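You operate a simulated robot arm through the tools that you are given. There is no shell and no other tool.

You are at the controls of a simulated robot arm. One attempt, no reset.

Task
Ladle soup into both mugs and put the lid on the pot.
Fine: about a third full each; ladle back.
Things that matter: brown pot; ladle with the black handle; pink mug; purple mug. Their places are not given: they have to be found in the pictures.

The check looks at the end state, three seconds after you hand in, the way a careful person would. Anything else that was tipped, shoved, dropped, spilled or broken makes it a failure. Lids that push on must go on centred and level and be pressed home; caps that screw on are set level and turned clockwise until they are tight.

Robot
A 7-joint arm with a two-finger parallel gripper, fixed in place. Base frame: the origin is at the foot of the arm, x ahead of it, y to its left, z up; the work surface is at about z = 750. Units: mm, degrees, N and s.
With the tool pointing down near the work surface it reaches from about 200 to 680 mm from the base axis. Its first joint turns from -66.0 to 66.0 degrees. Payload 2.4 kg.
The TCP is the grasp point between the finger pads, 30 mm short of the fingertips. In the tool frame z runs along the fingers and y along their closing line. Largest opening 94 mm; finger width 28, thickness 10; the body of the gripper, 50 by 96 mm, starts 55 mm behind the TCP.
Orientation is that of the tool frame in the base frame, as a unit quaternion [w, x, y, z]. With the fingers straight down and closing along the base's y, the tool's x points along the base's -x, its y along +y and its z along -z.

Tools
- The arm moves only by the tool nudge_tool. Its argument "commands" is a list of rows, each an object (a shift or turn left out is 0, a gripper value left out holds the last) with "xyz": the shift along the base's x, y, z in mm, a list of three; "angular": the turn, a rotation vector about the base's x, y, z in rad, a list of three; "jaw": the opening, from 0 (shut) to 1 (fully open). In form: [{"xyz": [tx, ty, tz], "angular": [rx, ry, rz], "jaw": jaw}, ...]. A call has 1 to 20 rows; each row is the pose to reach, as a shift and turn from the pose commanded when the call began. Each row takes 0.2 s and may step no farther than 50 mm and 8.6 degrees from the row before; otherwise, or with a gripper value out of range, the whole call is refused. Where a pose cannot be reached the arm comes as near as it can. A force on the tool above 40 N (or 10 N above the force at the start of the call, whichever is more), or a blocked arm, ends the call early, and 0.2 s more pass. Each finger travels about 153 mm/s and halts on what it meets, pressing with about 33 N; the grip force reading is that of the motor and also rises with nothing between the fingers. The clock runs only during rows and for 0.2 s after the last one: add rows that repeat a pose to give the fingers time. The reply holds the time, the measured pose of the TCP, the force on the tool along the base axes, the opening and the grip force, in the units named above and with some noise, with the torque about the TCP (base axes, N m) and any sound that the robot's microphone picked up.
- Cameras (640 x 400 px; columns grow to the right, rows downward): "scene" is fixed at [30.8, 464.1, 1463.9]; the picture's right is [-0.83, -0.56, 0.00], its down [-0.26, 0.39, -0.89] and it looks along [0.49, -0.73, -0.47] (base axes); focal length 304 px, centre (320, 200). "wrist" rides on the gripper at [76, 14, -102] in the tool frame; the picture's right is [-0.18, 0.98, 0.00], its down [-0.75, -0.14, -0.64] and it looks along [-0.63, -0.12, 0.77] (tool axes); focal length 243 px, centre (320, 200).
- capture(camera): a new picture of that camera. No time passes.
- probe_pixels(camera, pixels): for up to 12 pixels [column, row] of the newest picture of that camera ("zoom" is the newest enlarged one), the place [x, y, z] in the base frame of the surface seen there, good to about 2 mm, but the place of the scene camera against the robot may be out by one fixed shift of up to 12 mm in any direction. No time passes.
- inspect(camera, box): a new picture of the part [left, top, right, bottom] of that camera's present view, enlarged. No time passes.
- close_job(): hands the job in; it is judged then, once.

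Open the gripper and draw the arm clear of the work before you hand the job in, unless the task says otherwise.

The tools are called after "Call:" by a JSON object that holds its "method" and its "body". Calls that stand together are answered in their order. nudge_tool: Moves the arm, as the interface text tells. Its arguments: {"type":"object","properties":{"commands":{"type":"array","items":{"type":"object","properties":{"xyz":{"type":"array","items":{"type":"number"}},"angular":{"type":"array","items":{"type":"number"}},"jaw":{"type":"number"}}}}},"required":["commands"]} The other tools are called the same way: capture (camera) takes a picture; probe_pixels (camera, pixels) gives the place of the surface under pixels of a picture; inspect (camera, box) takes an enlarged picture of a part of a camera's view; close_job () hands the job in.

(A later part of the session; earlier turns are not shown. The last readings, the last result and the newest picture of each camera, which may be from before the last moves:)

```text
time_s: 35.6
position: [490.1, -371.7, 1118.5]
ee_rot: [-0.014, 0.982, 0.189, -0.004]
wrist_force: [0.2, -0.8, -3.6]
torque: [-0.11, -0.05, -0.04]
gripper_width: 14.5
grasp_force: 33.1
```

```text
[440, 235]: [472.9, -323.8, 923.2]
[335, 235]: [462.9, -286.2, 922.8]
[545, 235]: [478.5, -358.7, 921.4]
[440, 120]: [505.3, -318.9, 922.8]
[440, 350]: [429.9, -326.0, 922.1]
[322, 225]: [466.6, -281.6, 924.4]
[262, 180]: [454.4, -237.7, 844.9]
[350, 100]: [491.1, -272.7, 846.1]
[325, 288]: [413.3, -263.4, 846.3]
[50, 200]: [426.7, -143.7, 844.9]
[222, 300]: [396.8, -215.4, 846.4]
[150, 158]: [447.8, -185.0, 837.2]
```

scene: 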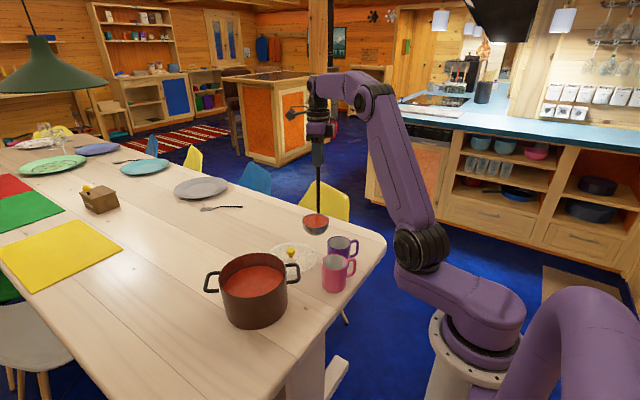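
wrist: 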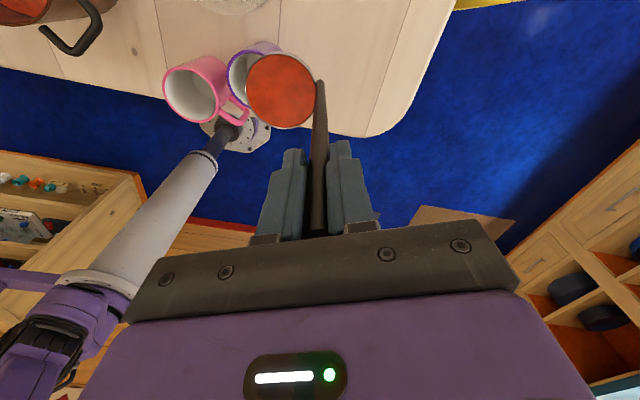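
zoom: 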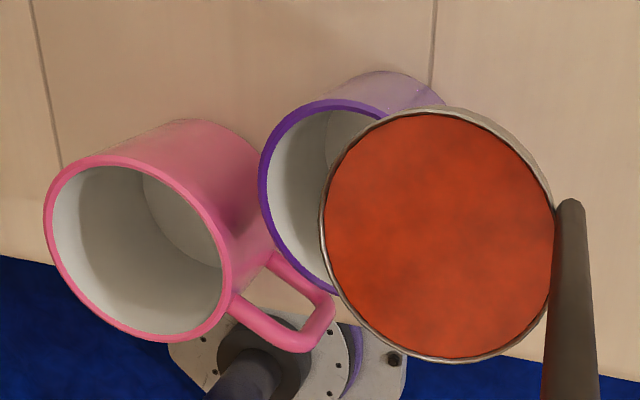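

The lip is at about (455,-285,925), roughly 11 mm short of the purple mug's centre, as planned. I lower 25 mm and begin tipping about the lip, first to 0.2 rad, then check where the soup goes.

Call:
{"method": "nudge_tool", "body": {"commands": [{"xyz": [0, 0, -4]}, {"xyz": [0, 0, -11]}, {"xyz": [0, 0, -18]}, {"xyz": [0, 0, -23]}, {"xyz": [0, 0, -25]}, {"xyz": [0, 0, -25]}, {"xyz": [-3.8, 9.1, -20.7], "angular": [-0.0462, -0.0192, 0]}, {"xyz": [-7.6, 18.4, -16.8], "angular": [-0.0923, -0.0384, 0]}, {"xyz": [-11.6, 27.8, -13.5], "angular": [-0.1385, -0.0576, 0]}, {"xyz": [-15.6, 37.4, -10.7], "angular": [-0.1846, -0.0768, 0]}, {"xyz": [-15.6, 37.4, -10.7], "angular": [-0.1846, -0.0768, 0]}, {"xyz": [-15.6, 37.4, -10.7], "angular": [-0.1846, -0.0768, 0]}]}}

Call:
{"method": "inspect", "body": {"camera": "scene", "box": [260, 180, 400, 310]}}

Call:
{"method": "inspect", "body": {"camera": "wrist", "box": [150, 0, 340, 140]}}

```text
time_s: 38.2
position: [474.5, -334.4, 1109.3]
ee_rot: [0.084, 0.978, 0.188, 0.016]
wrist_force: [-0.4, -0.3, -3.4]
torque: [0.0, 0.01, -0.01]
gripper_width: 14.5
grasp_force: 33.3
```

```text
3.08 times, centred on (330, 245) of scene
```

zoom: 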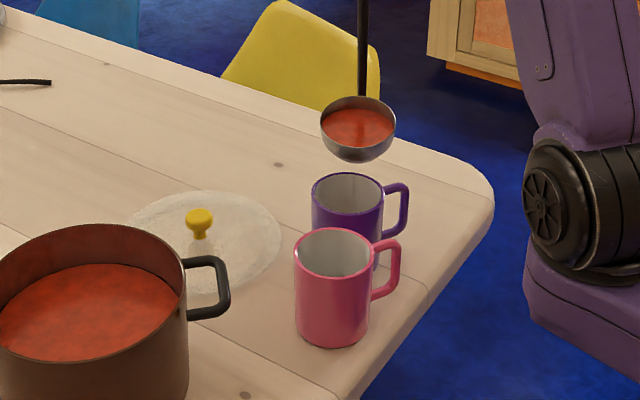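

```text
2.86 times, centred on (245, 70) of wrist
```

zoom: 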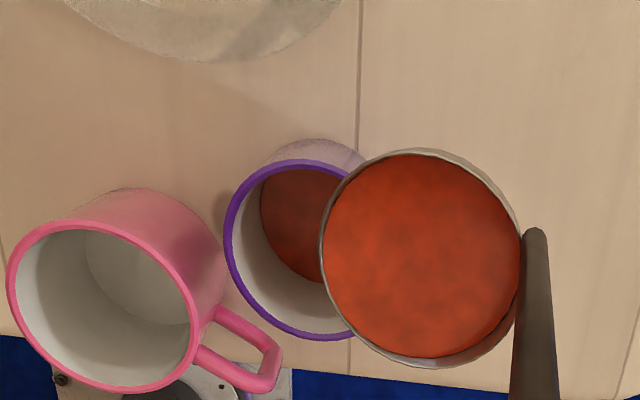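

Soup has started into the purple mug only, with no drops elsewhere. I keep tipping about the lip to 0.7 rad, then check again.

Call:
{"method": "nudge_tool", "body": {"commands": [{"xyz": [-4.0, 9.7, 2.3], "angular": [-0.0462, -0.0192, 0]}, {"xyz": [-8.1, 19.5, 4.0], "angular": [-0.0923, -0.0384, 0]}, {"xyz": [-12.2, 29.4, 3.3], "angular": [-0.1385, -0.0576, 0]}, {"xyz": [-16.4, 39.3, 1.9], "angular": [-0.1846, -0.0768, 0]}, {"xyz": [-20.5, 49.3, 0.1], "angular": [-0.2308, -0.096, 0]}, {"xyz": [-24.6, 59.2, -2.3], "angular": [-0.2769, -0.1152, 0]}, {"xyz": [-28.7, 69.1, -5.2], "angular": [-0.3231, -0.1344, 0]}, {"xyz": [-32.8, 78.9, -8.7], "angular": [-0.3692, -0.1536, 0]}, {"xyz": [-36.9, 88.7, -12.7], "angular": [-0.4154, -0.1728, 0]}, {"xyz": [-40.9, 98.4, -17.2], "angular": [-0.4615, -0.192, 0]}, {"xyz": [-40.9, 98.4, -17.2], "angular": [-0.4615, -0.192, 0]}, {"xyz": [-40.9, 98.4, -17.2], "angular": [-0.4615, -0.192, 0]}]}}

Call:
{"method": "inspect", "body": {"camera": "scene", "box": [260, 150, 400, 310]}}

Call:
{"method": "capture", "body": {"camera": "wrist"}}

```text
time_s: 40.8
position: [432.0, -236.3, 1090.9]
ee_rot: [0.323, 0.927, 0.179, 0.066]
wrist_force: [-0.6, -0.1, -2.3]
torque: [0.17, 0.08, 0.02]
gripper_width: 14.6
grasp_force: 32.5
```

```text
2.50 times, centred on (330, 230) of scene
```

zoom: 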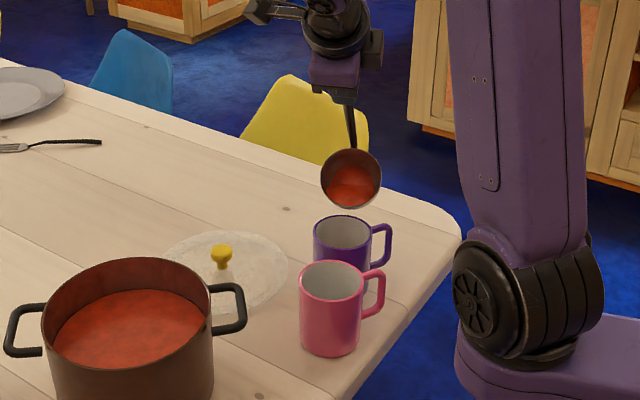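

```text
taken
```

wrist: 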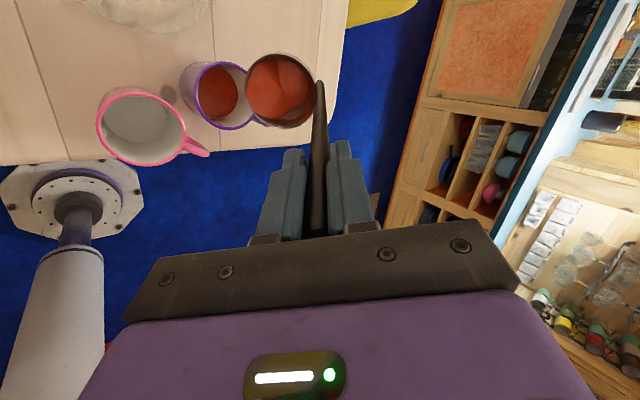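

The purple mug is filling nicely (wrist (218,95)), nothing spilled, and the arm tracks the commands. I continue tipping to 1.1 rad.

Call:
{"method": "nudge_tool", "body": {"commands": [{"xyz": [-4.0, 9.5, -5.0], "angular": [-0.0462, -0.0192, 0]}, {"xyz": [-7.9, 18.9, -10.6], "angular": [-0.0923, -0.0384, 0]}, {"xyz": [-11.7, 28.1, -16.7], "angular": [-0.1385, -0.0576, 0]}, {"xyz": [-15.4, 37.1, -23.2], "angular": [-0.1846, -0.0768, 0]}, {"xyz": [-19.1, 45.9, -29.7], "angular": [-0.2308, -0.096, 0]}, {"xyz": [-22.7, 54.5, -36.7], "angular": [-0.2769, -0.1152, 0]}, {"xyz": [-26.1, 62.7, -43.7], "angular": [-0.3231, -0.1344, 0]}, {"xyz": [-29.4, 70.7, -51.1], "angular": [-0.3692, -0.1536, 0]}, {"xyz": [-29.4, 70.7, -51.1], "angular": [-0.3692, -0.1536, 0]}, {"xyz": [-29.4, 70.7, -51.1], "angular": [-0.3692, -0.1536, 0]}]}}

Call:
{"method": "capture", "body": {"camera": "scene"}}

Call:
{"method": "inspect", "body": {"camera": "wrist", "box": [60, 0, 380, 200]}}

```text
time_s: 43.0
position: [426.4, -236.1, 1196.5]
ee_rot: [0.469, 0.86, 0.178, 0.093]
wrist_force: [0.1, 0.1, -2.2]
torque: [0.29, 0.11, -0.01]
gripper_width: 14.4
grasp_force: 33.0
out of reach, approached as far as the arm can: row 1, 2, 3, 4, 5, 6, 7, 8, 9, 10
```

```text
taken
```

scene: 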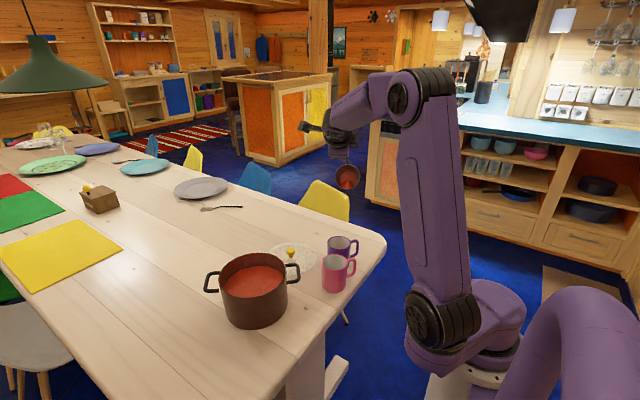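

```text
2.00 times, centred on (220, 100) of wrist
```

zoom: 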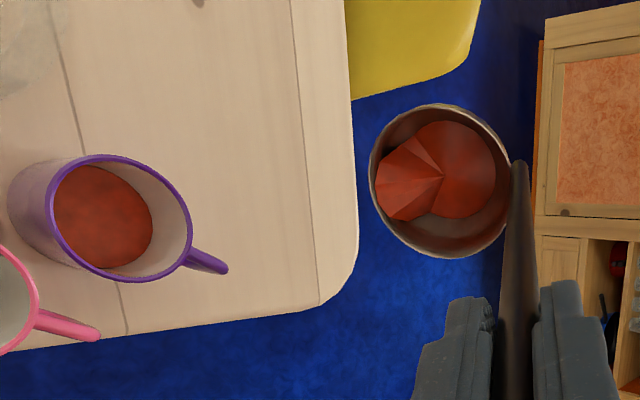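

The arm reports the further tilt is out of reach and it drifted up to z≈1196, away from the mug, tilted about 1 rad. I must check at once for any spill and the exact state, looking closely at the table around the mugs.

Call:
{"method": "inspect", "body": {"camera": "scene", "box": [270, 215, 400, 310]}}

Call:
{"method": "inspect", "body": {"camera": "scene", "box": [290, 110, 400, 200]}}

Call:
{"method": "capture", "body": {"camera": "wrist"}}

```text
4.21 times, centred on (335, 262) of scene
```

zoom: 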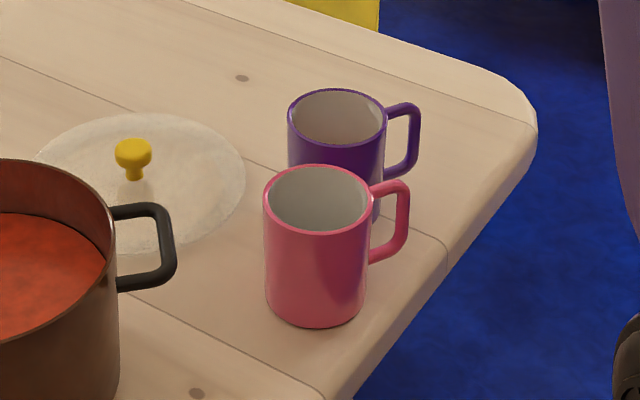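

```text
4.44 times, centred on (345, 155) of scene
```

zoom: 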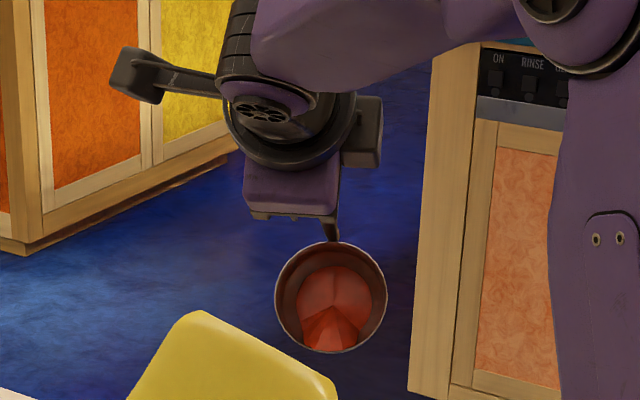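

```text
taken
```

wrist: 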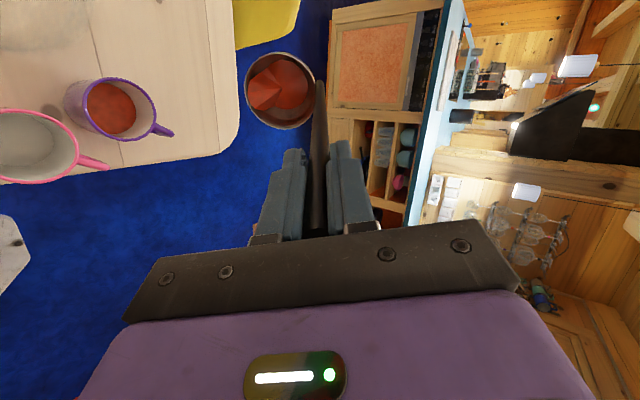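

No red on the table, chair or floor in these views; the purple mug holds soup and the ladle still holds a remainder at its lip. I issue a zero-shift row to learn which baseline the controller uses after the unreachable rows.

Call:
{"method": "nudge_tool", "body": {"commands": [{"xyz": [0, 0, 0]}]}}

Call:
{"method": "inspect", "body": {"camera": "wrist", "box": [40, 0, 340, 190]}}

```text
time_s: 43.4
position: [427.6, -236.3, 1196.1]
ee_rot: [0.469, 0.86, 0.178, 0.093]
wrist_force: [-0.3, 0.0, -1.7]
torque: [0.29, 0.1, -0.02]
gripper_width: 14.5
grasp_force: 33.1
```

```text
2.11 times, centred on (190, 95) of wrist
```

zoom: 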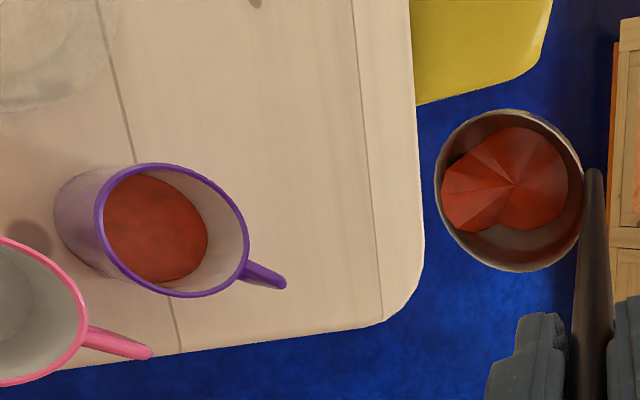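

The zero row was accepted without complaint, so the baseline is the pose actually reached. I probe the arm itself in the scene picture to understand its geometry and which limit was hit.

Call:
{"method": "capture", "body": {"camera": "scene"}}

Call:
{"method": "probe_pixels", "body": {"camera": "scene", "pixels": [[425, 320], [436, 312], [480, 330], [440, 200], [402, 97], [432, 92], [380, 100], [345, 118], [330, 127], [346, 150], [470, 380], [440, 390]]}}

```text
taken
```

scene: 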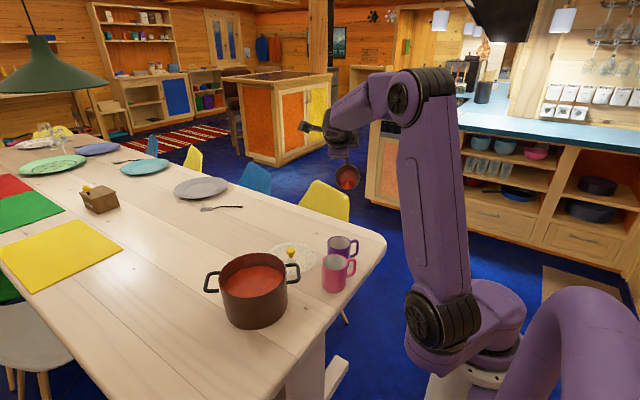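

```text
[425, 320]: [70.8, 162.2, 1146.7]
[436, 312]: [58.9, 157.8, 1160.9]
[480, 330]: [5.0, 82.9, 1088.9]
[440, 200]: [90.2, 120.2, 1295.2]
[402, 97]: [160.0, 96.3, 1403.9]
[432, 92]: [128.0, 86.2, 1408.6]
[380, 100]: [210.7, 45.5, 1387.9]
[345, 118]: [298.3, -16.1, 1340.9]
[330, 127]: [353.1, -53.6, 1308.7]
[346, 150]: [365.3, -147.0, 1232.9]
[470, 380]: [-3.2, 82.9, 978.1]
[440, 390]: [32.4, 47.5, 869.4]
```

The shoulder has swung left to about its joint-1 limit, and the wrist is nearly straight, so that pour direction runs into joint limits. Before moving I probe the soup level in the purple mug and the geometry of the leftover in the ladle.

Call:
{"method": "capture", "body": {"camera": "wrist"}}

Call:
{"method": "probe_pixels", "body": {"camera": "wrist", "pixels": [[110, 105], [100, 95], [120, 118], [125, 105], [282, 85], [262, 95], [295, 75], [250, 90], [280, 120], [150, 130], [240, 150], [210, 60]]}}

```text
taken
```

wrist: 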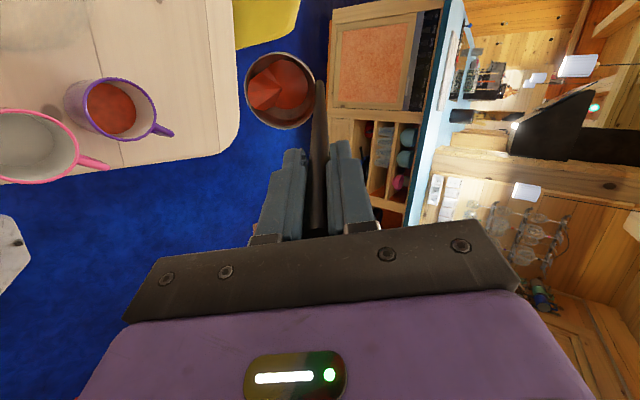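

```text
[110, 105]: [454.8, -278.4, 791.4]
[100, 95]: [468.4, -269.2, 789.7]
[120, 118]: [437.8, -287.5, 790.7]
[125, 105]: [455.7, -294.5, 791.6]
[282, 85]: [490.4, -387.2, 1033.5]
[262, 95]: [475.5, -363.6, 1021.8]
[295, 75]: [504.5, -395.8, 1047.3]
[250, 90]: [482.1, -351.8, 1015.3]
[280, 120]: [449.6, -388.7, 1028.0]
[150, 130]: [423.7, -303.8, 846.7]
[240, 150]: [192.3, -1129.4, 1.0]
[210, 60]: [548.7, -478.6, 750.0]
```

The purple mug's soup level reads z≈791 against an inner bottom of 756.5 and rim 847, i.e. about 38% – so it is done, and the ladle holds more than I estimated. I swing the ladle back to level in place, keeping the leftover in it.

Call:
{"method": "nudge_tool", "body": {"commands": [{"angular": [0.028, 0.012, -0.001]}, {"angular": [0.076, 0.031, -0.002]}, {"angular": [0.142, 0.058, -0.004]}, {"angular": [0.218, 0.089, -0.006]}, {"angular": [0.303, 0.124, -0.008]}, {"angular": [0.388, 0.159, -0.011]}, {"angular": [0.474, 0.195, -0.013]}, {"angular": [0.559, 0.23, -0.015]}, {"angular": [0.644, 0.265, -0.018]}, {"angular": [0.72, 0.296, -0.02]}, {"angular": [0.795, 0.327, -0.022]}, {"angular": [0.862, 0.354, -0.024]}, {"angular": [0.909, 0.373, -0.025]}, {"angular": [0.938, 0.385, -0.026]}, {"angular": [0.947, 0.389, -0.026]}, {"angular": [0.947, 0.389, -0.026]}]}}

Call:
{"method": "capture", "body": {"camera": "scene"}}

Call:
{"method": "capture", "body": {"camera": "wrist"}}

```text
time_s: 46.8
position: [429.9, -238.6, 1192.5]
ee_rot: [-0.013, 0.982, 0.19, -0.004]
wrist_force: [-0.4, 0.4, -2.8]
torque: [-0.08, -0.02, -0.01]
gripper_width: 14.4
grasp_force: 33.4
```

```text
taken
```

scene: 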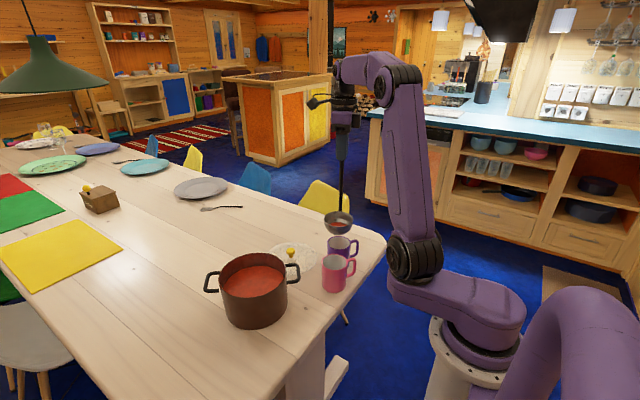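

```text
taken
```

wrist: 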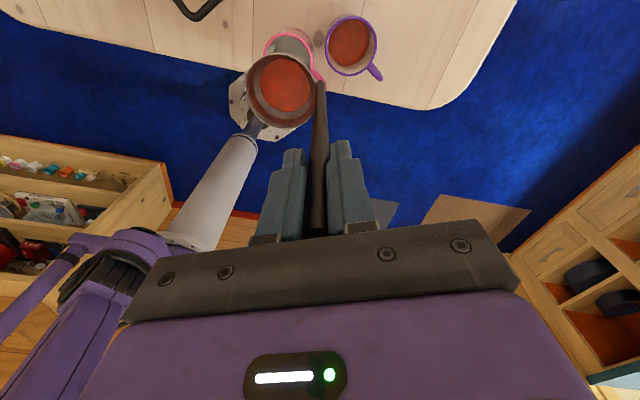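

The ladle is level again with a small remainder, and the purple mug's soup is visible at wrist (348,45). I zoom to measure the leftover and inspect the table and mug for stray drops.

Call:
{"method": "inspect", "body": {"camera": "wrist", "box": [220, 0, 420, 130]}}

```text
3.08 times, centred on (320, 65) of wrist
```

zoom: 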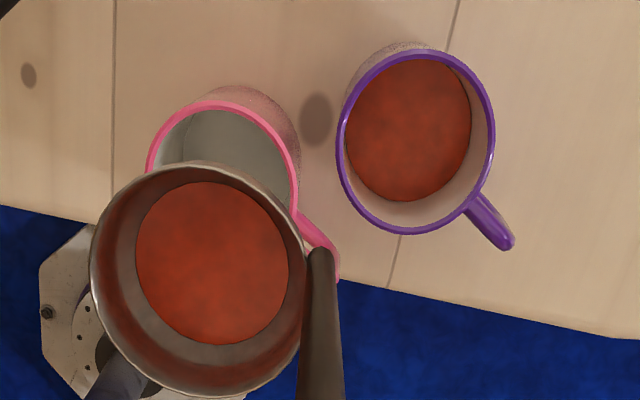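

Call:
{"method": "probe_pixels", "body": {"camera": "zoom", "pixels": [[210, 260], [140, 250], [285, 260], [210, 185], [210, 340], [92, 265], [303, 240], [195, 165], [215, 393], [410, 130], [440, 110], [380, 160]]}}

```text
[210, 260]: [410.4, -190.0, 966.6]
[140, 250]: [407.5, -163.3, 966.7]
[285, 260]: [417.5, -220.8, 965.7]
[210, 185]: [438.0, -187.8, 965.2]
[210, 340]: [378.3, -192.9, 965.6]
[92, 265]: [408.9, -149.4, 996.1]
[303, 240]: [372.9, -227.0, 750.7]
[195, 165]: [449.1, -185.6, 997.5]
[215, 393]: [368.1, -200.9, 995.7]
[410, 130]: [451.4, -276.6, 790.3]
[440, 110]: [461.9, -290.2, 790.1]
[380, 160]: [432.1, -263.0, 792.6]
```

Leftover is only ~2.5 mm deep (a few ml), the ladle is still level in the grip, and no drops are visible. With the ladle almost empty I test reach for the pink mug: first a further yaw of -0.395 rad at this safe height.

Call:
{"method": "nudge_tool", "body": {"commands": [{"angular": [0, 0, -0.06]}, {"angular": [0, 0, -0.14]}, {"angular": [0, 0, -0.22]}, {"angular": [0, 0, -0.3]}, {"angular": [0, 0, -0.36]}, {"angular": [0, 0, -0.395]}, {"angular": [0, 0, -0.395]}]}}

```text
time_s: 48.4
position: [431.2, -239.0, 1192.8]
ee_rot: [-0.013, 1.0, -0.007, -0.002]
wrist_force: [-0.9, 0.0, -2.1]
torque: [-0.1, 0.02, 0.02]
gripper_width: 14.9
grasp_force: 33.2
```

The extra yaw is reachable. I move to the pink mug's pouring start pose (lip about 12 mm short of the mug centre, bowl clear above the rims) for a dry run.

Call:
{"method": "nudge_tool", "body": {"commands": [{"xyz": [-3, -6, 0]}, {"xyz": [-10, -21, 0]}, {"xyz": [-17, -36, 0]}, {"xyz": [-20, -42.7, 0]}, {"xyz": [-20, -42.7, -6]}, {"xyz": [-20, -42.7, -18]}, {"xyz": [-20, -42.7, -33]}, {"xyz": [-20, -42.7, -48]}, {"xyz": [-20, -42.7, -63]}, {"xyz": [-20, -42.7, -76]}, {"xyz": [-20, -42.7, -86]}, {"xyz": [-20, -42.7, -91]}, {"xyz": [-20, -42.7, -92.6]}, {"xyz": [-20, -42.7, -92.6]}]}}

Call:
{"method": "inspect", "body": {"camera": "wrist", "box": [180, 0, 380, 130]}}

Call:
{"method": "capture", "body": {"camera": "scene"}}

```text
time_s: 51.4
position: [411.4, -281.7, 1099.3]
ee_rot: [-0.013, 1.0, -0.006, -0.002]
wrist_force: [0.5, 0.5, -1.6]
torque: [-0.12, -0.02, 0.04]
gripper_width: 14.7
grasp_force: 33.3
```

```text
3.08 times, centred on (280, 65) of wrist
```

zoom: 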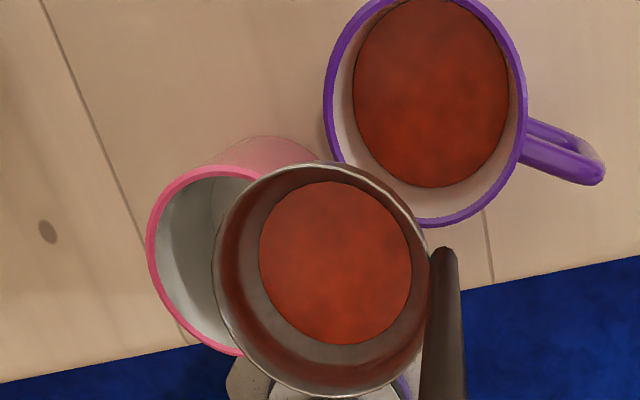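

```text
taken
```

scene: 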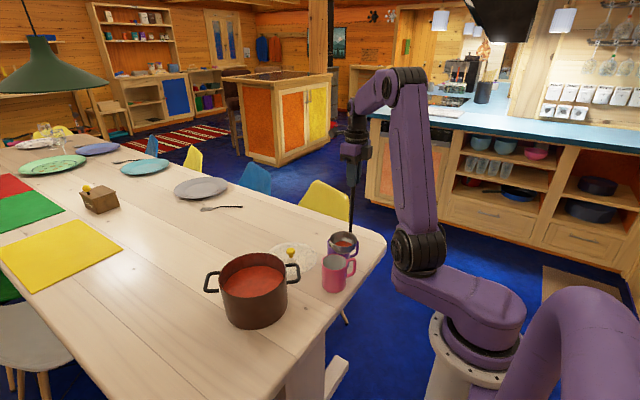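

The bowl sits between the mugs with its lip over the pink mug. I probe the bowl rim points to verify the lip position and clearance before the dry-run tilt.

Call:
{"method": "probe_pixels", "body": {"camera": "wrist", "pixels": [[250, 88], [283, 85]]}}

Call:
{"method": "inspect", "body": {"camera": "wrist", "box": [200, 30, 340, 140]}}

```text
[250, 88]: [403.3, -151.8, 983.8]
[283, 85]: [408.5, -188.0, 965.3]
```

```text
3.64 times, centred on (270, 85) of wrist
```

zoom: 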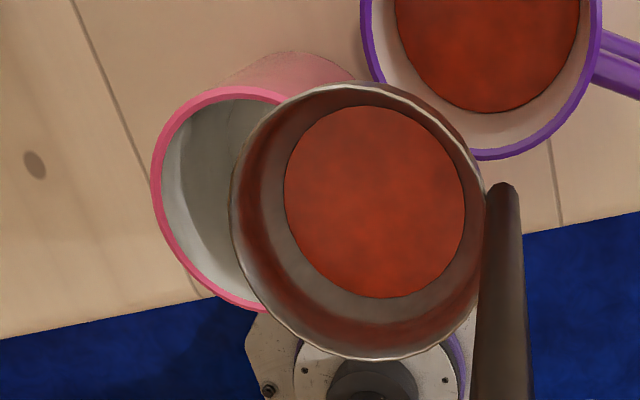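

Call:
{"method": "probe_pixels", "body": {"camera": "zoom", "pixels": [[375, 200], [231, 215], [345, 88], [360, 357], [480, 190], [155, 170], [255, 92], [225, 295], [465, 155], [365, 40], [240, 270], [260, 120]]}}

```text
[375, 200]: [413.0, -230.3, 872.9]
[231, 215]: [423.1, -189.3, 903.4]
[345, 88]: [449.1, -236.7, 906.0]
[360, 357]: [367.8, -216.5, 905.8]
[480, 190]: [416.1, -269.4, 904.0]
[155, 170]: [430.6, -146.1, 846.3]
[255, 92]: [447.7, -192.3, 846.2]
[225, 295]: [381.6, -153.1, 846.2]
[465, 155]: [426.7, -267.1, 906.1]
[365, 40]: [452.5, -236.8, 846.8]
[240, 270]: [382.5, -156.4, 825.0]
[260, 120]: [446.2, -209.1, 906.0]
```

Lip at about (411,-189,905) with the pink mug centred at (410.5,-178.5): good. I dry-run the tilt about the lip to 0.4 rad first.

Call:
{"method": "nudge_tool", "body": {"commands": [{"xyz": [0, 9.9, 3.3], "angular": [-0.05, 0, 0]}, {"xyz": [0, 19.9, 6.2], "angular": [-0.1, 0, 0]}, {"xyz": [0, 30.2, 8.5], "angular": [-0.15, 0, 0]}, {"xyz": [0, 40.6, 10.3], "angular": [-0.2, 0, 0]}, {"xyz": [0, 51.1, 11.6], "angular": [-0.25, 0, 0]}, {"xyz": [0, 61.7, 12.3], "angular": [-0.3, 0, 0]}, {"xyz": [0, 72.4, 12.1], "angular": [-0.35, 0, 0]}, {"xyz": [0, 83.2, 11.2], "angular": [-0.4, 0, 0]}, {"xyz": [0, 83.2, 11.2], "angular": [-0.4, 0, 0]}]}}

Call:
{"method": "capture", "body": {"camera": "scene"}}

```text
time_s: 53.4
position: [410.4, -197.4, 1111.8]
ee_rot: [0.185, 0.983, -0.006, 0.0]
wrist_force: [0.2, 0.3, -1.2]
torque: [0.06, -0.02, 0.03]
gripper_width: 14.6
grasp_force: 32.8
```

```text
taken
```

scene: 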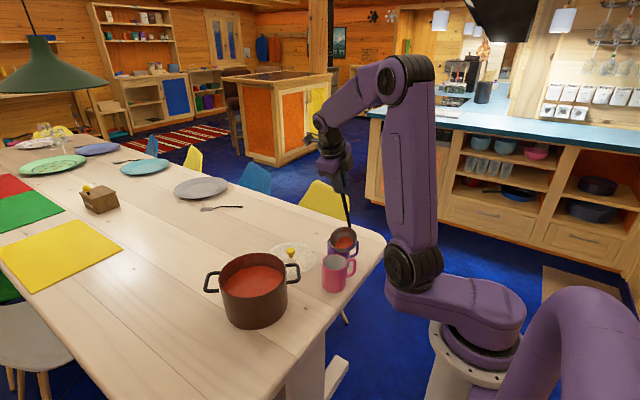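

Reached with no limit complaint and the shoulder stayed put. I continue the dry run to 0.7 rad.

Call:
{"method": "nudge_tool", "body": {"commands": [{"xyz": [0, 10.8, -1.3], "angular": [-0.05, 0, 0]}, {"xyz": [0, 21.5, -3.2], "angular": [-0.1, 0, 0]}, {"xyz": [0, 32.3, -6.1], "angular": [-0.15, 0, 0]}, {"xyz": [0, 42.9, -9.6], "angular": [-0.2, 0, 0]}, {"xyz": [0, 53.5, -13.6], "angular": [-0.25, 0, 0]}, {"xyz": [0, 64.0, -17.1], "angular": [-0.3, 0, 0]}, {"xyz": [0, 64.0, -17.1], "angular": [-0.3, 0, 0]}]}}

Call:
{"method": "capture", "body": {"camera": "scene"}}

Call:
{"method": "inspect", "body": {"camera": "wrist", "box": [130, 0, 380, 150]}}

```text
time_s: 55.0
position: [418.4, -187.7, 1148.9]
ee_rot: [0.326, 0.945, -0.005, 0.0]
wrist_force: [-0.3, -0.5, -1.1]
torque: [0.19, -0.05, -0.01]
gripper_width: 14.5
grasp_force: 33.1
out of reach, approached as far as the arm can: row 3, 4, 5, 6, 7
```

```text
taken
```

scene: 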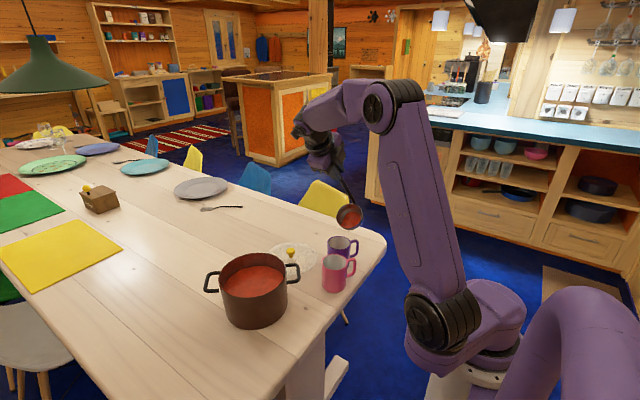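

```text
2.56 times, centred on (255, 75) of wrist
```

zoom: 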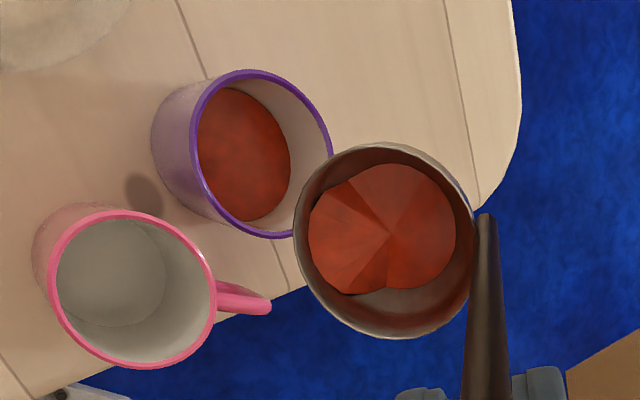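

Limit again past ~0.5 rad: the far yaw seems to use up the tool-roll range (a relieved yaw should behave better). The ladle still keeps its few ml; I level it again in place, then will try the opposite, nearly unyawed pouring direction.

Call:
{"method": "nudge_tool", "body": {"commands": [{"angular": [0.03, 0, 0]}, {"angular": [0.09, 0, 0]}, {"angular": [0.17, 0, 0]}, {"angular": [0.26, 0, 0]}, {"angular": [0.35, 0, 0]}, {"angular": [0.44, 0, 0]}, {"angular": [0.53, 0, 0]}, {"angular": [0.61, 0, 0]}, {"angular": [0.66, 0, 0]}, {"angular": [0.69, 0, 0]}, {"angular": [0.69, 0, 0]}]}}

Call:
{"method": "capture", "body": {"camera": "wrist"}}

```text
time_s: 57.4
position: [416.4, -186.4, 1148.1]
ee_rot: [-0.009, 1.0, -0.007, -0.002]
wrist_force: [0.9, 0.0, -2.5]
torque: [-0.1, 0.0, -0.03]
gripper_width: 14.7
grasp_force: 32.9
```

```text
taken
```

wrist: 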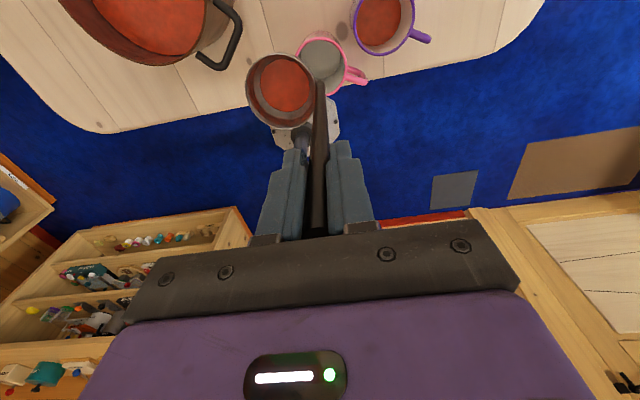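

Level again with residue inside. I now yaw back by +120° while moving to the alternative start pose for the pink mug (pouring direction d≈(-0.87,-0.5)), still at clear height.

Call:
{"method": "nudge_tool", "body": {"commands": [{"xyz": [3, 2, 0], "angular": [0, 0, 0.07]}, {"xyz": [8, 6, 0], "angular": [0, 0, 0.2]}, {"xyz": [13, 9.5, 0], "angular": [0, 0, 0.33]}, {"xyz": [18, 13.5, 0], "angular": [0, 0, 0.46]}, {"xyz": [24, 17.5, 0], "angular": [0, 0, 0.6]}, {"xyz": [29, 21, 0], "angular": [0, 0, 0.73]}, {"xyz": [34, 25, 0], "angular": [0, 0, 0.86]}, {"xyz": [39.5, 29, 0], "angular": [0, 0, 1.0]}, {"xyz": [45, 33, 0], "angular": [0, 0, 1.13]}, {"xyz": [50, 36.5, 0], "angular": [0, 0, 1.26]}, {"xyz": [55.5, 40.5, 0], "angular": [0, 0, 1.4]}, {"xyz": [61, 44, 0], "angular": [0, 0, 1.53]}, {"xyz": [66, 48, 0], "angular": [0, 0, 1.66]}, {"xyz": [71, 52, 0], "angular": [0, 0, 1.8]}, {"xyz": [76.5, 56, 0], "angular": [0, 0, 1.93]}, {"xyz": [81, 59, 0], "angular": [0, 0, 2.04]}, {"xyz": [83, 60.5, 0], "angular": [0, 0, 2.094]}, {"xyz": [83, 60.5, 0], "angular": [0, 0, 2.094]}]}}

Call:
{"method": "capture", "body": {"camera": "wrist"}}

Call:
{"method": "capture", "body": {"camera": "scene"}}

```text
time_s: 61.2
position: [500.2, -124.8, 1147.5]
ee_rot: [-0.003, 0.505, 0.863, -0.009]
wrist_force: [-0.2, 0.6, -1.8]
torque: [0.04, -0.06, -0.02]
gripper_width: 14.6
grasp_force: 32.7
```

```text
taken
```

wrist: 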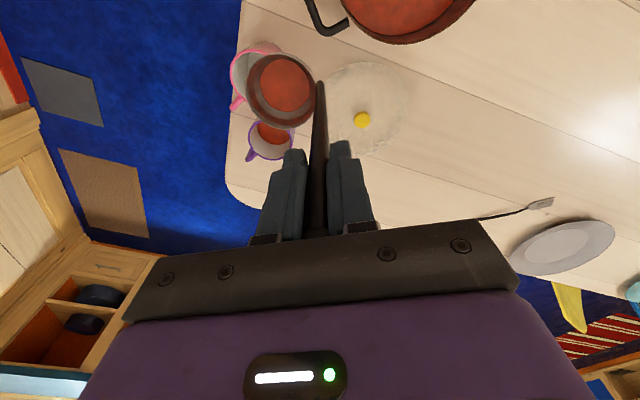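

```text
taken
```

scene: 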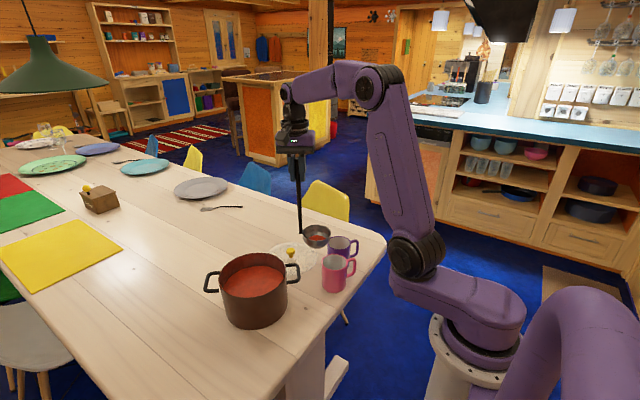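

Yaw about -56° now, arm posture relaxed. I lower 47 mm to the pouring height and dry-run the tilt about the lip to 0.4 rad along this direction.

Call:
{"method": "nudge_tool", "body": {"commands": [{"xyz": [0, 0, -8]}, {"xyz": [0, 0, -20]}, {"xyz": [0, 0, -32]}, {"xyz": [0, 0, -42]}, {"xyz": [0, 0, -47]}, {"xyz": [0, 0, -47]}, {"xyz": [-8.5, -4.9, -43.7], "angular": [0.025, -0.0433, 0]}, {"xyz": [-17.3, -10.0, -40.8], "angular": [0.05, -0.0866, 0]}, {"xyz": [-26.1, -15.1, -38.5], "angular": [0.075, -0.13, 0]}, {"xyz": [-35.1, -20.3, -36.7], "angular": [0.1, -0.173, 0]}, {"xyz": [-44.2, -25.5, -35.4], "angular": [0.125, -0.2165, 0]}, {"xyz": [-53.4, -30.9, -34.7], "angular": [0.15, -0.26, 0]}, {"xyz": [-62.7, -36.2, -34.9], "angular": [0.175, -0.303, 0]}, {"xyz": [-72.0, -41.6, -35.8], "angular": [0.2, -0.346, 0]}, {"xyz": [-72.0, -41.6, -35.8], "angular": [0.2, -0.346, 0]}]}}

Call:
{"method": "capture", "body": {"camera": "scene"}}

Call:
{"method": "inspect", "body": {"camera": "wrist", "box": [180, 20, 380, 150]}}

```text
time_s: 64.4
position: [427.0, -166.7, 1111.5]
ee_rot: [0.096, 0.497, 0.847, 0.166]
wrist_force: [-0.2, 0.2, -1.8]
torque: [-0.05, 0.06, 0.0]
gripper_width: 14.6
grasp_force: 33.7
```

```text
taken
```

scene: 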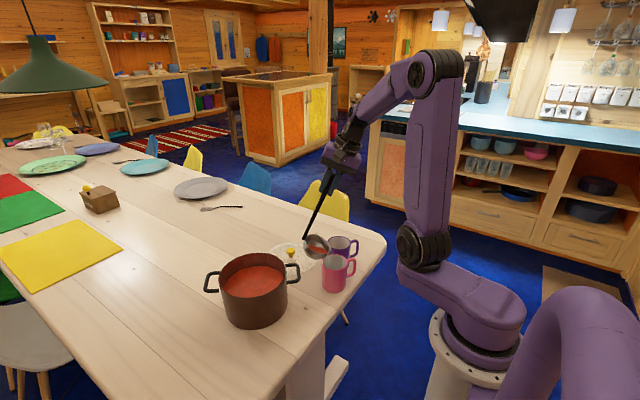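

```text
3.08 times, centred on (280, 85) of wrist
```

zoom: 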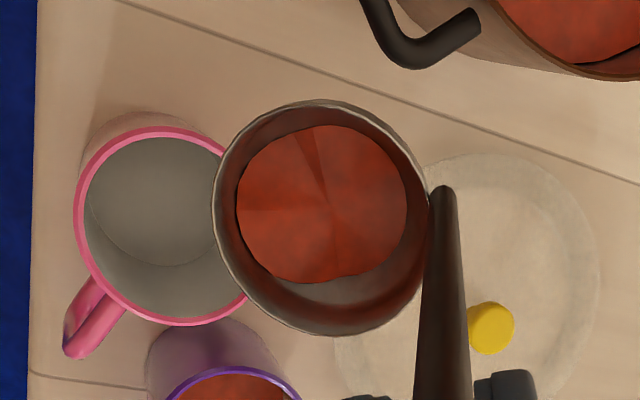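

Reached cleanly with the lip over the pink mug. I continue the dry run to 0.6 rad.

Call:
{"method": "nudge_tool", "body": {"commands": [{"xyz": [-9.3, -5.4, -1.3], "angular": [0.025, -0.0433, 0]}, {"xyz": [-18.7, -10.7, -3.2], "angular": [0.05, -0.0866, 0]}, {"xyz": [-28.0, -16.1, -6.1], "angular": [0.075, -0.13, 0]}, {"xyz": [-37.2, -21.4, -9.6], "angular": [0.1, -0.173, 0]}, {"xyz": [-37.2, -21.4, -9.6], "angular": [0.1, -0.173, 0]}]}}

Call:
{"method": "capture", "body": {"camera": "scene"}}

Call:
{"method": "inspect", "body": {"camera": "wrist", "box": [180, 20, 380, 150]}}

```text
time_s: 65.6
position: [390.2, -188.3, 1101.6]
ee_rot: [0.144, 0.485, 0.826, 0.249]
wrist_force: [-0.2, 0.1, -2.9]
torque: [-0.02, 0.12, 0.0]
gripper_width: 14.7
grasp_force: 32.9
```

```text
taken
```

scene: 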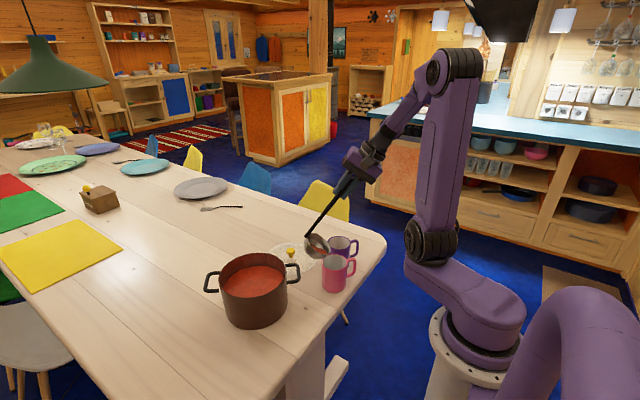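

```text
3.08 times, centred on (280, 85) of wrist
```

zoom: 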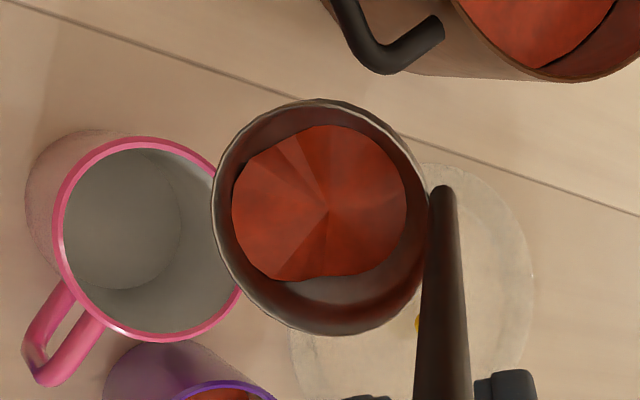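

0.6 rad is reachable here. I test 0.65 and 0.70 to know the margin.

Call:
{"method": "nudge_tool", "body": {"commands": [{"xyz": [-9.2, -5.3, -4.0], "angular": [0.025, -0.0433, 0]}, {"xyz": [-18.2, -10.6, -7.5], "angular": [0.05, -0.0866, 0]}, {"xyz": [-18.2, -10.6, -7.5], "angular": [0.05, -0.0866, 0]}]}}

Call:
{"method": "inspect", "body": {"camera": "wrist", "box": [180, 20, 380, 150]}}

Call:
{"method": "inspect", "body": {"camera": "scene", "box": [270, 100, 430, 310]}}

```text
time_s: 66.4
position: [372.1, -199.0, 1095.8]
ee_rot: [0.166, 0.476, 0.813, 0.29]
wrist_force: [-0.8, -0.6, -1.9]
torque: [-0.11, 0.17, 0.02]
gripper_width: 14.6
grasp_force: 32.9
```

```text
3.08 times, centred on (280, 85) of wrist
```

zoom: 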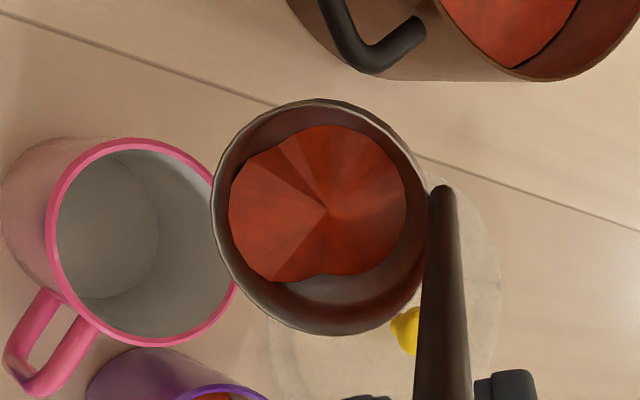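

```text
1.90 times, centred on (350, 205) of scene
```

zoom: 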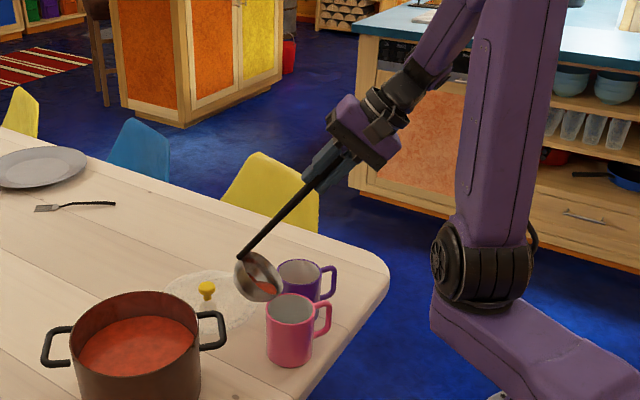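

0.7 rad is reachable in this direction. I verify where the lip is relative to the pink mug by probing the bowl edge in this view.

Call:
{"method": "probe_pixels", "body": {"camera": "zoom", "pixels": [[262, 300], [273, 297], [282, 283], [250, 297], [268, 285], [240, 265], [270, 310], [290, 300], [310, 312], [300, 345]]}}

Call:
{"method": "probe_pixels", "body": {"camera": "wrist", "pixels": [[249, 85], [249, 75], [250, 95], [255, 110], [280, 88]]}}

```text
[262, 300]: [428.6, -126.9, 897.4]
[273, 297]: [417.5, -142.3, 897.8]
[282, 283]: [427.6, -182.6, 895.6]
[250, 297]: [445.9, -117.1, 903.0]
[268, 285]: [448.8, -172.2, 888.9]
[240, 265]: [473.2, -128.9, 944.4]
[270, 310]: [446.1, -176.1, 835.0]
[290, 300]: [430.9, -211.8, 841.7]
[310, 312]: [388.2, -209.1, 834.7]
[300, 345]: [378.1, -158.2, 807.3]
```

```text
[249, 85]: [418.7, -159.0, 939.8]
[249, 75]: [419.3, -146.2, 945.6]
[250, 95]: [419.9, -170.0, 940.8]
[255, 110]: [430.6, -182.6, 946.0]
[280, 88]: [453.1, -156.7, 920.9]
```

The lip tracks its planned place to within a few mm, so this direction works for the real pour. I reverse the same path back to level and rise 60 mm.

Call:
{"method": "nudge_tool", "body": {"commands": [{"xyz": [9.2, 5.3, 3.5], "angular": [-0.025, 0.0433, 0]}, {"xyz": [18.2, 10.6, 7.5], "angular": [-0.05, 0.0866, 0]}, {"xyz": [36.7, 21.3, 13.9], "angular": [-0.1, 0.173, 0]}, {"xyz": [55.4, 32.0, 17.1], "angular": [-0.15, 0.26, 0]}, {"xyz": [74.0, 42.7, 18.2], "angular": [-0.2, 0.346, 0]}, {"xyz": [92.3, 53.3, 16.2], "angular": [-0.25, 0.433, 0]}, {"xyz": [110.1, 63.6, 12.1], "angular": [-0.3, 0.52, 0]}, {"xyz": [127.4, 73.6, 5.9], "angular": [-0.35, 0.606, 0]}, {"xyz": [127.4, 73.6, 5.9], "angular": [-0.35, 0.606, 0]}, {"xyz": [127.4, 73.6, 15], "angular": [-0.35, 0.606, 0]}, {"xyz": [127.4, 73.6, 30], "angular": [-0.35, 0.606, 0]}, {"xyz": [127.4, 73.6, 45], "angular": [-0.35, 0.606, 0]}, {"xyz": [127.4, 73.6, 58], "angular": [-0.35, 0.606, 0]}, {"xyz": [127.4, 73.6, 65.9], "angular": [-0.35, 0.606, 0]}, {"xyz": [127.4, 73.6, 65.9], "angular": [-0.35, 0.606, 0]}]}}

Call:
{"method": "inspect", "body": {"camera": "wrist", "box": [200, 20, 400, 150]}}

```text
time_s: 69.6
position: [499.2, -126.3, 1161.6]
ee_rot: [-0.003, 0.506, 0.863, -0.009]
wrist_force: [-0.1, 0.2, -1.6]
torque: [0.04, -0.08, -0.03]
gripper_width: 14.8
grasp_force: 33.3
```

```text
3.08 times, centred on (300, 85) of wrist
```

zoom: 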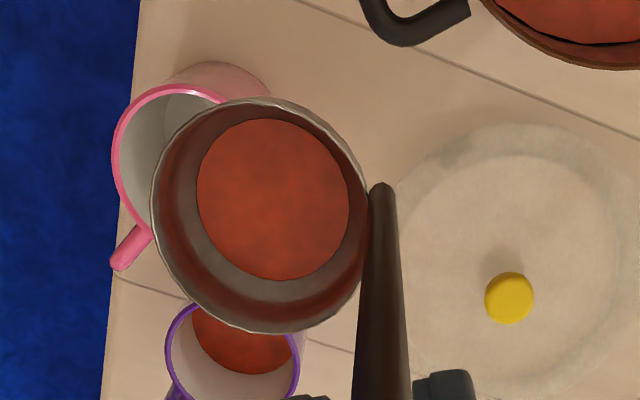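

Level and clear. A quick probe confirms whether the bowl is still level in the grip after the tilts.

Call:
{"method": "probe_pixels", "body": {"camera": "zoom", "pixels": [[272, 200], [153, 195], [260, 103], [270, 330], [350, 150], [210, 200], [340, 200], [272, 125], [508, 298], [490, 298], [528, 298], [508, 275]]}}

```text
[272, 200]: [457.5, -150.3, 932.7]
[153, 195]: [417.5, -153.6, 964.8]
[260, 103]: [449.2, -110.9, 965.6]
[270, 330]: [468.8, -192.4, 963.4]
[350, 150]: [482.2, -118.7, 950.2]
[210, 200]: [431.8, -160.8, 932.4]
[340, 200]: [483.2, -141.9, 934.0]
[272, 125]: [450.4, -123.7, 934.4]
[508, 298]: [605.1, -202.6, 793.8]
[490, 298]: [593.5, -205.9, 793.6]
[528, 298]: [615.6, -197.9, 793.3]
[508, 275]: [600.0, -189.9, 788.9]
```

Bowl still level. I carry the ladle back over the pot for the second scoop (both bowl and handle inside the rim).

Call:
{"method": "nudge_tool", "body": {"commands": [{"xyz": [6, 11, 0]}, {"xyz": [17, 32, 0]}, {"xyz": [29, 54, 0]}, {"xyz": [41, 76, 0]}, {"xyz": [53, 98, 0]}, {"xyz": [65, 121, 0]}, {"xyz": [77, 144, 0]}, {"xyz": [87, 162, 0]}, {"xyz": [92, 171.8, 0]}, {"xyz": [92, 171.8, 0]}, {"xyz": [92, 171.8, 0]}]}}

Call:
{"method": "inspect", "body": {"camera": "wrist", "box": [200, 0, 400, 130]}}

Call:
{"method": "capture", "body": {"camera": "scene"}}

```text
time_s: 72.0
position: [590.6, 46.1, 1160.6]
ee_rot: [-0.003, 0.506, 0.862, -0.008]
wrist_force: [0.5, -0.4, -1.6]
torque: [0.04, -0.09, -0.01]
gripper_width: 14.6
grasp_force: 32.8
```

```text
3.08 times, centred on (300, 65) of wrist
```

zoom: 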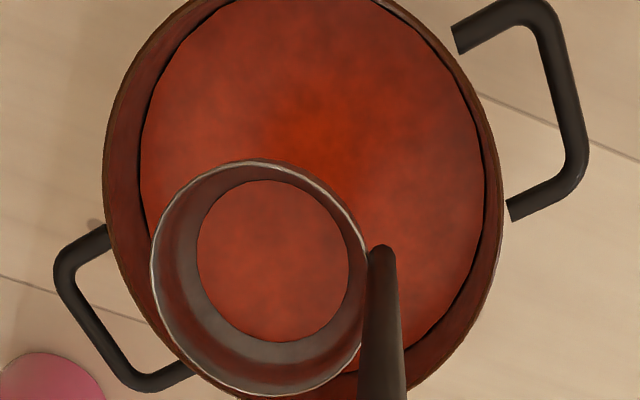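

```text
taken
```

scene: 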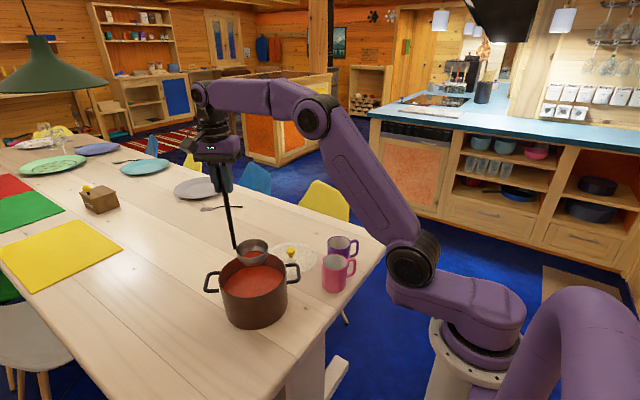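

The ladle is centred over the pot. I lower it into the soup as before.

Call:
{"method": "nudge_tool", "body": {"commands": [{"xyz": [0, 0, -12]}, {"xyz": [0, 0, -30]}, {"xyz": [0, 0, -48]}, {"xyz": [0, 0, -64]}, {"xyz": [0, 0, -74]}, {"xyz": [0, 0, -82]}, {"xyz": [0, 0, -90]}, {"xyz": [0, 0, -98]}, {"xyz": [0, 0, -106]}, {"xyz": [0, 0, -114]}, {"xyz": [0, 0, -122]}, {"xyz": [0, 0, -130]}, {"xyz": [0, 0, -138]}, {"xyz": [0, 0, -145]}, {"xyz": [0, 0, -151]}, {"xyz": [0, 0, -151]}, {"xyz": [0, 0, -151]}]}}

Call:
{"method": "inspect", "body": {"camera": "scene", "box": [190, 180, 350, 325]}}

```text
time_s: 75.6
position: [591.8, 46.5, 1010.5]
ee_rot: [-0.003, 0.505, 0.863, -0.008]
wrist_force: [0.0, 0.5, -4.1]
torque: [0.06, -0.12, 0.0]
gripper_width: 14.6
grasp_force: 32.9
```

```text
2.76 times, centred on (270, 252) of scene
```

zoom: 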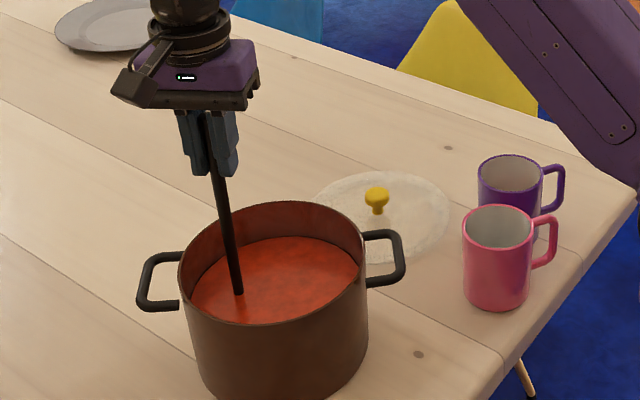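

The bowl is submerged again. I lift it slowly, tip it slightly over the pot to shed the brim excess, and level it.

Call:
{"method": "nudge_tool", "body": {"commands": [{"xyz": [0, 0, 5]}, {"xyz": [0, 0, 10]}, {"xyz": [0, 0, 16]}, {"xyz": [0, 0, 22]}, {"xyz": [0, 0, 28]}, {"xyz": [0, 0, 34]}, {"xyz": [0, 0, 40]}, {"xyz": [0, 0, 46]}, {"xyz": [0, 0, 52]}, {"xyz": [0, 0, 58]}, {"xyz": [0, 0, 64]}, {"xyz": [0, 0, 70]}, {"xyz": [0, 0, 74]}, {"xyz": [0, 0, 76]}, {"xyz": [0, 0, 76]}, {"xyz": [0, 0, 76]}]}}

Call:
{"method": "nudge_tool", "body": {"commands": [{"angular": [0.01, -0.0173, 0]}, {"angular": [0.02, -0.035, 0]}, {"angular": [0.03, -0.052, 0]}, {"angular": [0.03, -0.052, 0]}, {"angular": [0.03, -0.052, 0]}, {"angular": [0.03, -0.052, 0]}, {"angular": [0.02, -0.035, 0]}, {"angular": [0.01, -0.0173, 0]}, {"angular": [0, 0, 0]}, {"angular": [0, 0, 0]}, {"angular": [0, 0, 0]}]}}

Call:
{"method": "inspect", "body": {"camera": "wrist", "box": [200, 0, 400, 130]}}

```text
time_s: 79.0
position: [590.3, 46.2, 1085.3]
ee_rot: [-0.003, 0.506, 0.862, -0.008]
wrist_force: [-0.4, -0.2, -3.5]
torque: [0.08, -0.1, 0.0]
gripper_width: 14.7
grasp_force: 33.0
```

```text
time_s: 81.4
position: [591.7, 47.2, 1085.4]
ee_rot: [-0.002, 0.507, 0.862, -0.008]
wrist_force: [-0.6, -0.1, -2.9]
torque: [0.09, -0.1, 0.03]
gripper_width: 14.5
grasp_force: 33.3
```

```text
3.08 times, centred on (300, 65) of wrist
```

zoom: 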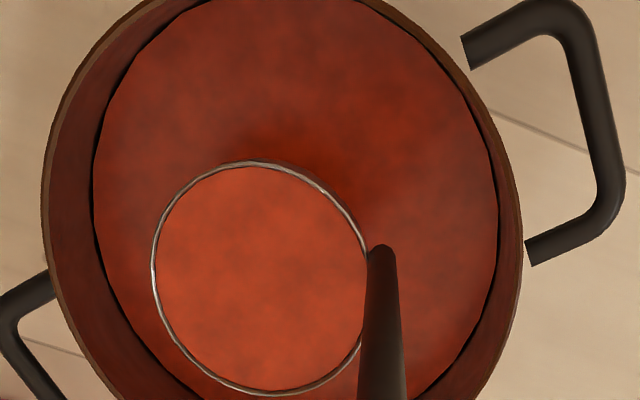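

The ladle is full again. I probe its surface against the rim and the pot's soup level.

Call:
{"method": "probe_pixels", "body": {"camera": "zoom", "pixels": [[260, 280], [200, 270], [320, 280], [153, 265], [250, 163], [260, 394], [365, 250], [300, 80], [450, 200]]}}

```text
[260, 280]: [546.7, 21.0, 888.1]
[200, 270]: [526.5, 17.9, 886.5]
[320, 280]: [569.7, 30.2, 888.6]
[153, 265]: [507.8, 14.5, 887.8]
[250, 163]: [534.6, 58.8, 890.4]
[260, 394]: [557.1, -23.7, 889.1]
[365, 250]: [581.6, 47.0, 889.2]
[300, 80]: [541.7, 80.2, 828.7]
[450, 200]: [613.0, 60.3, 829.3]
```

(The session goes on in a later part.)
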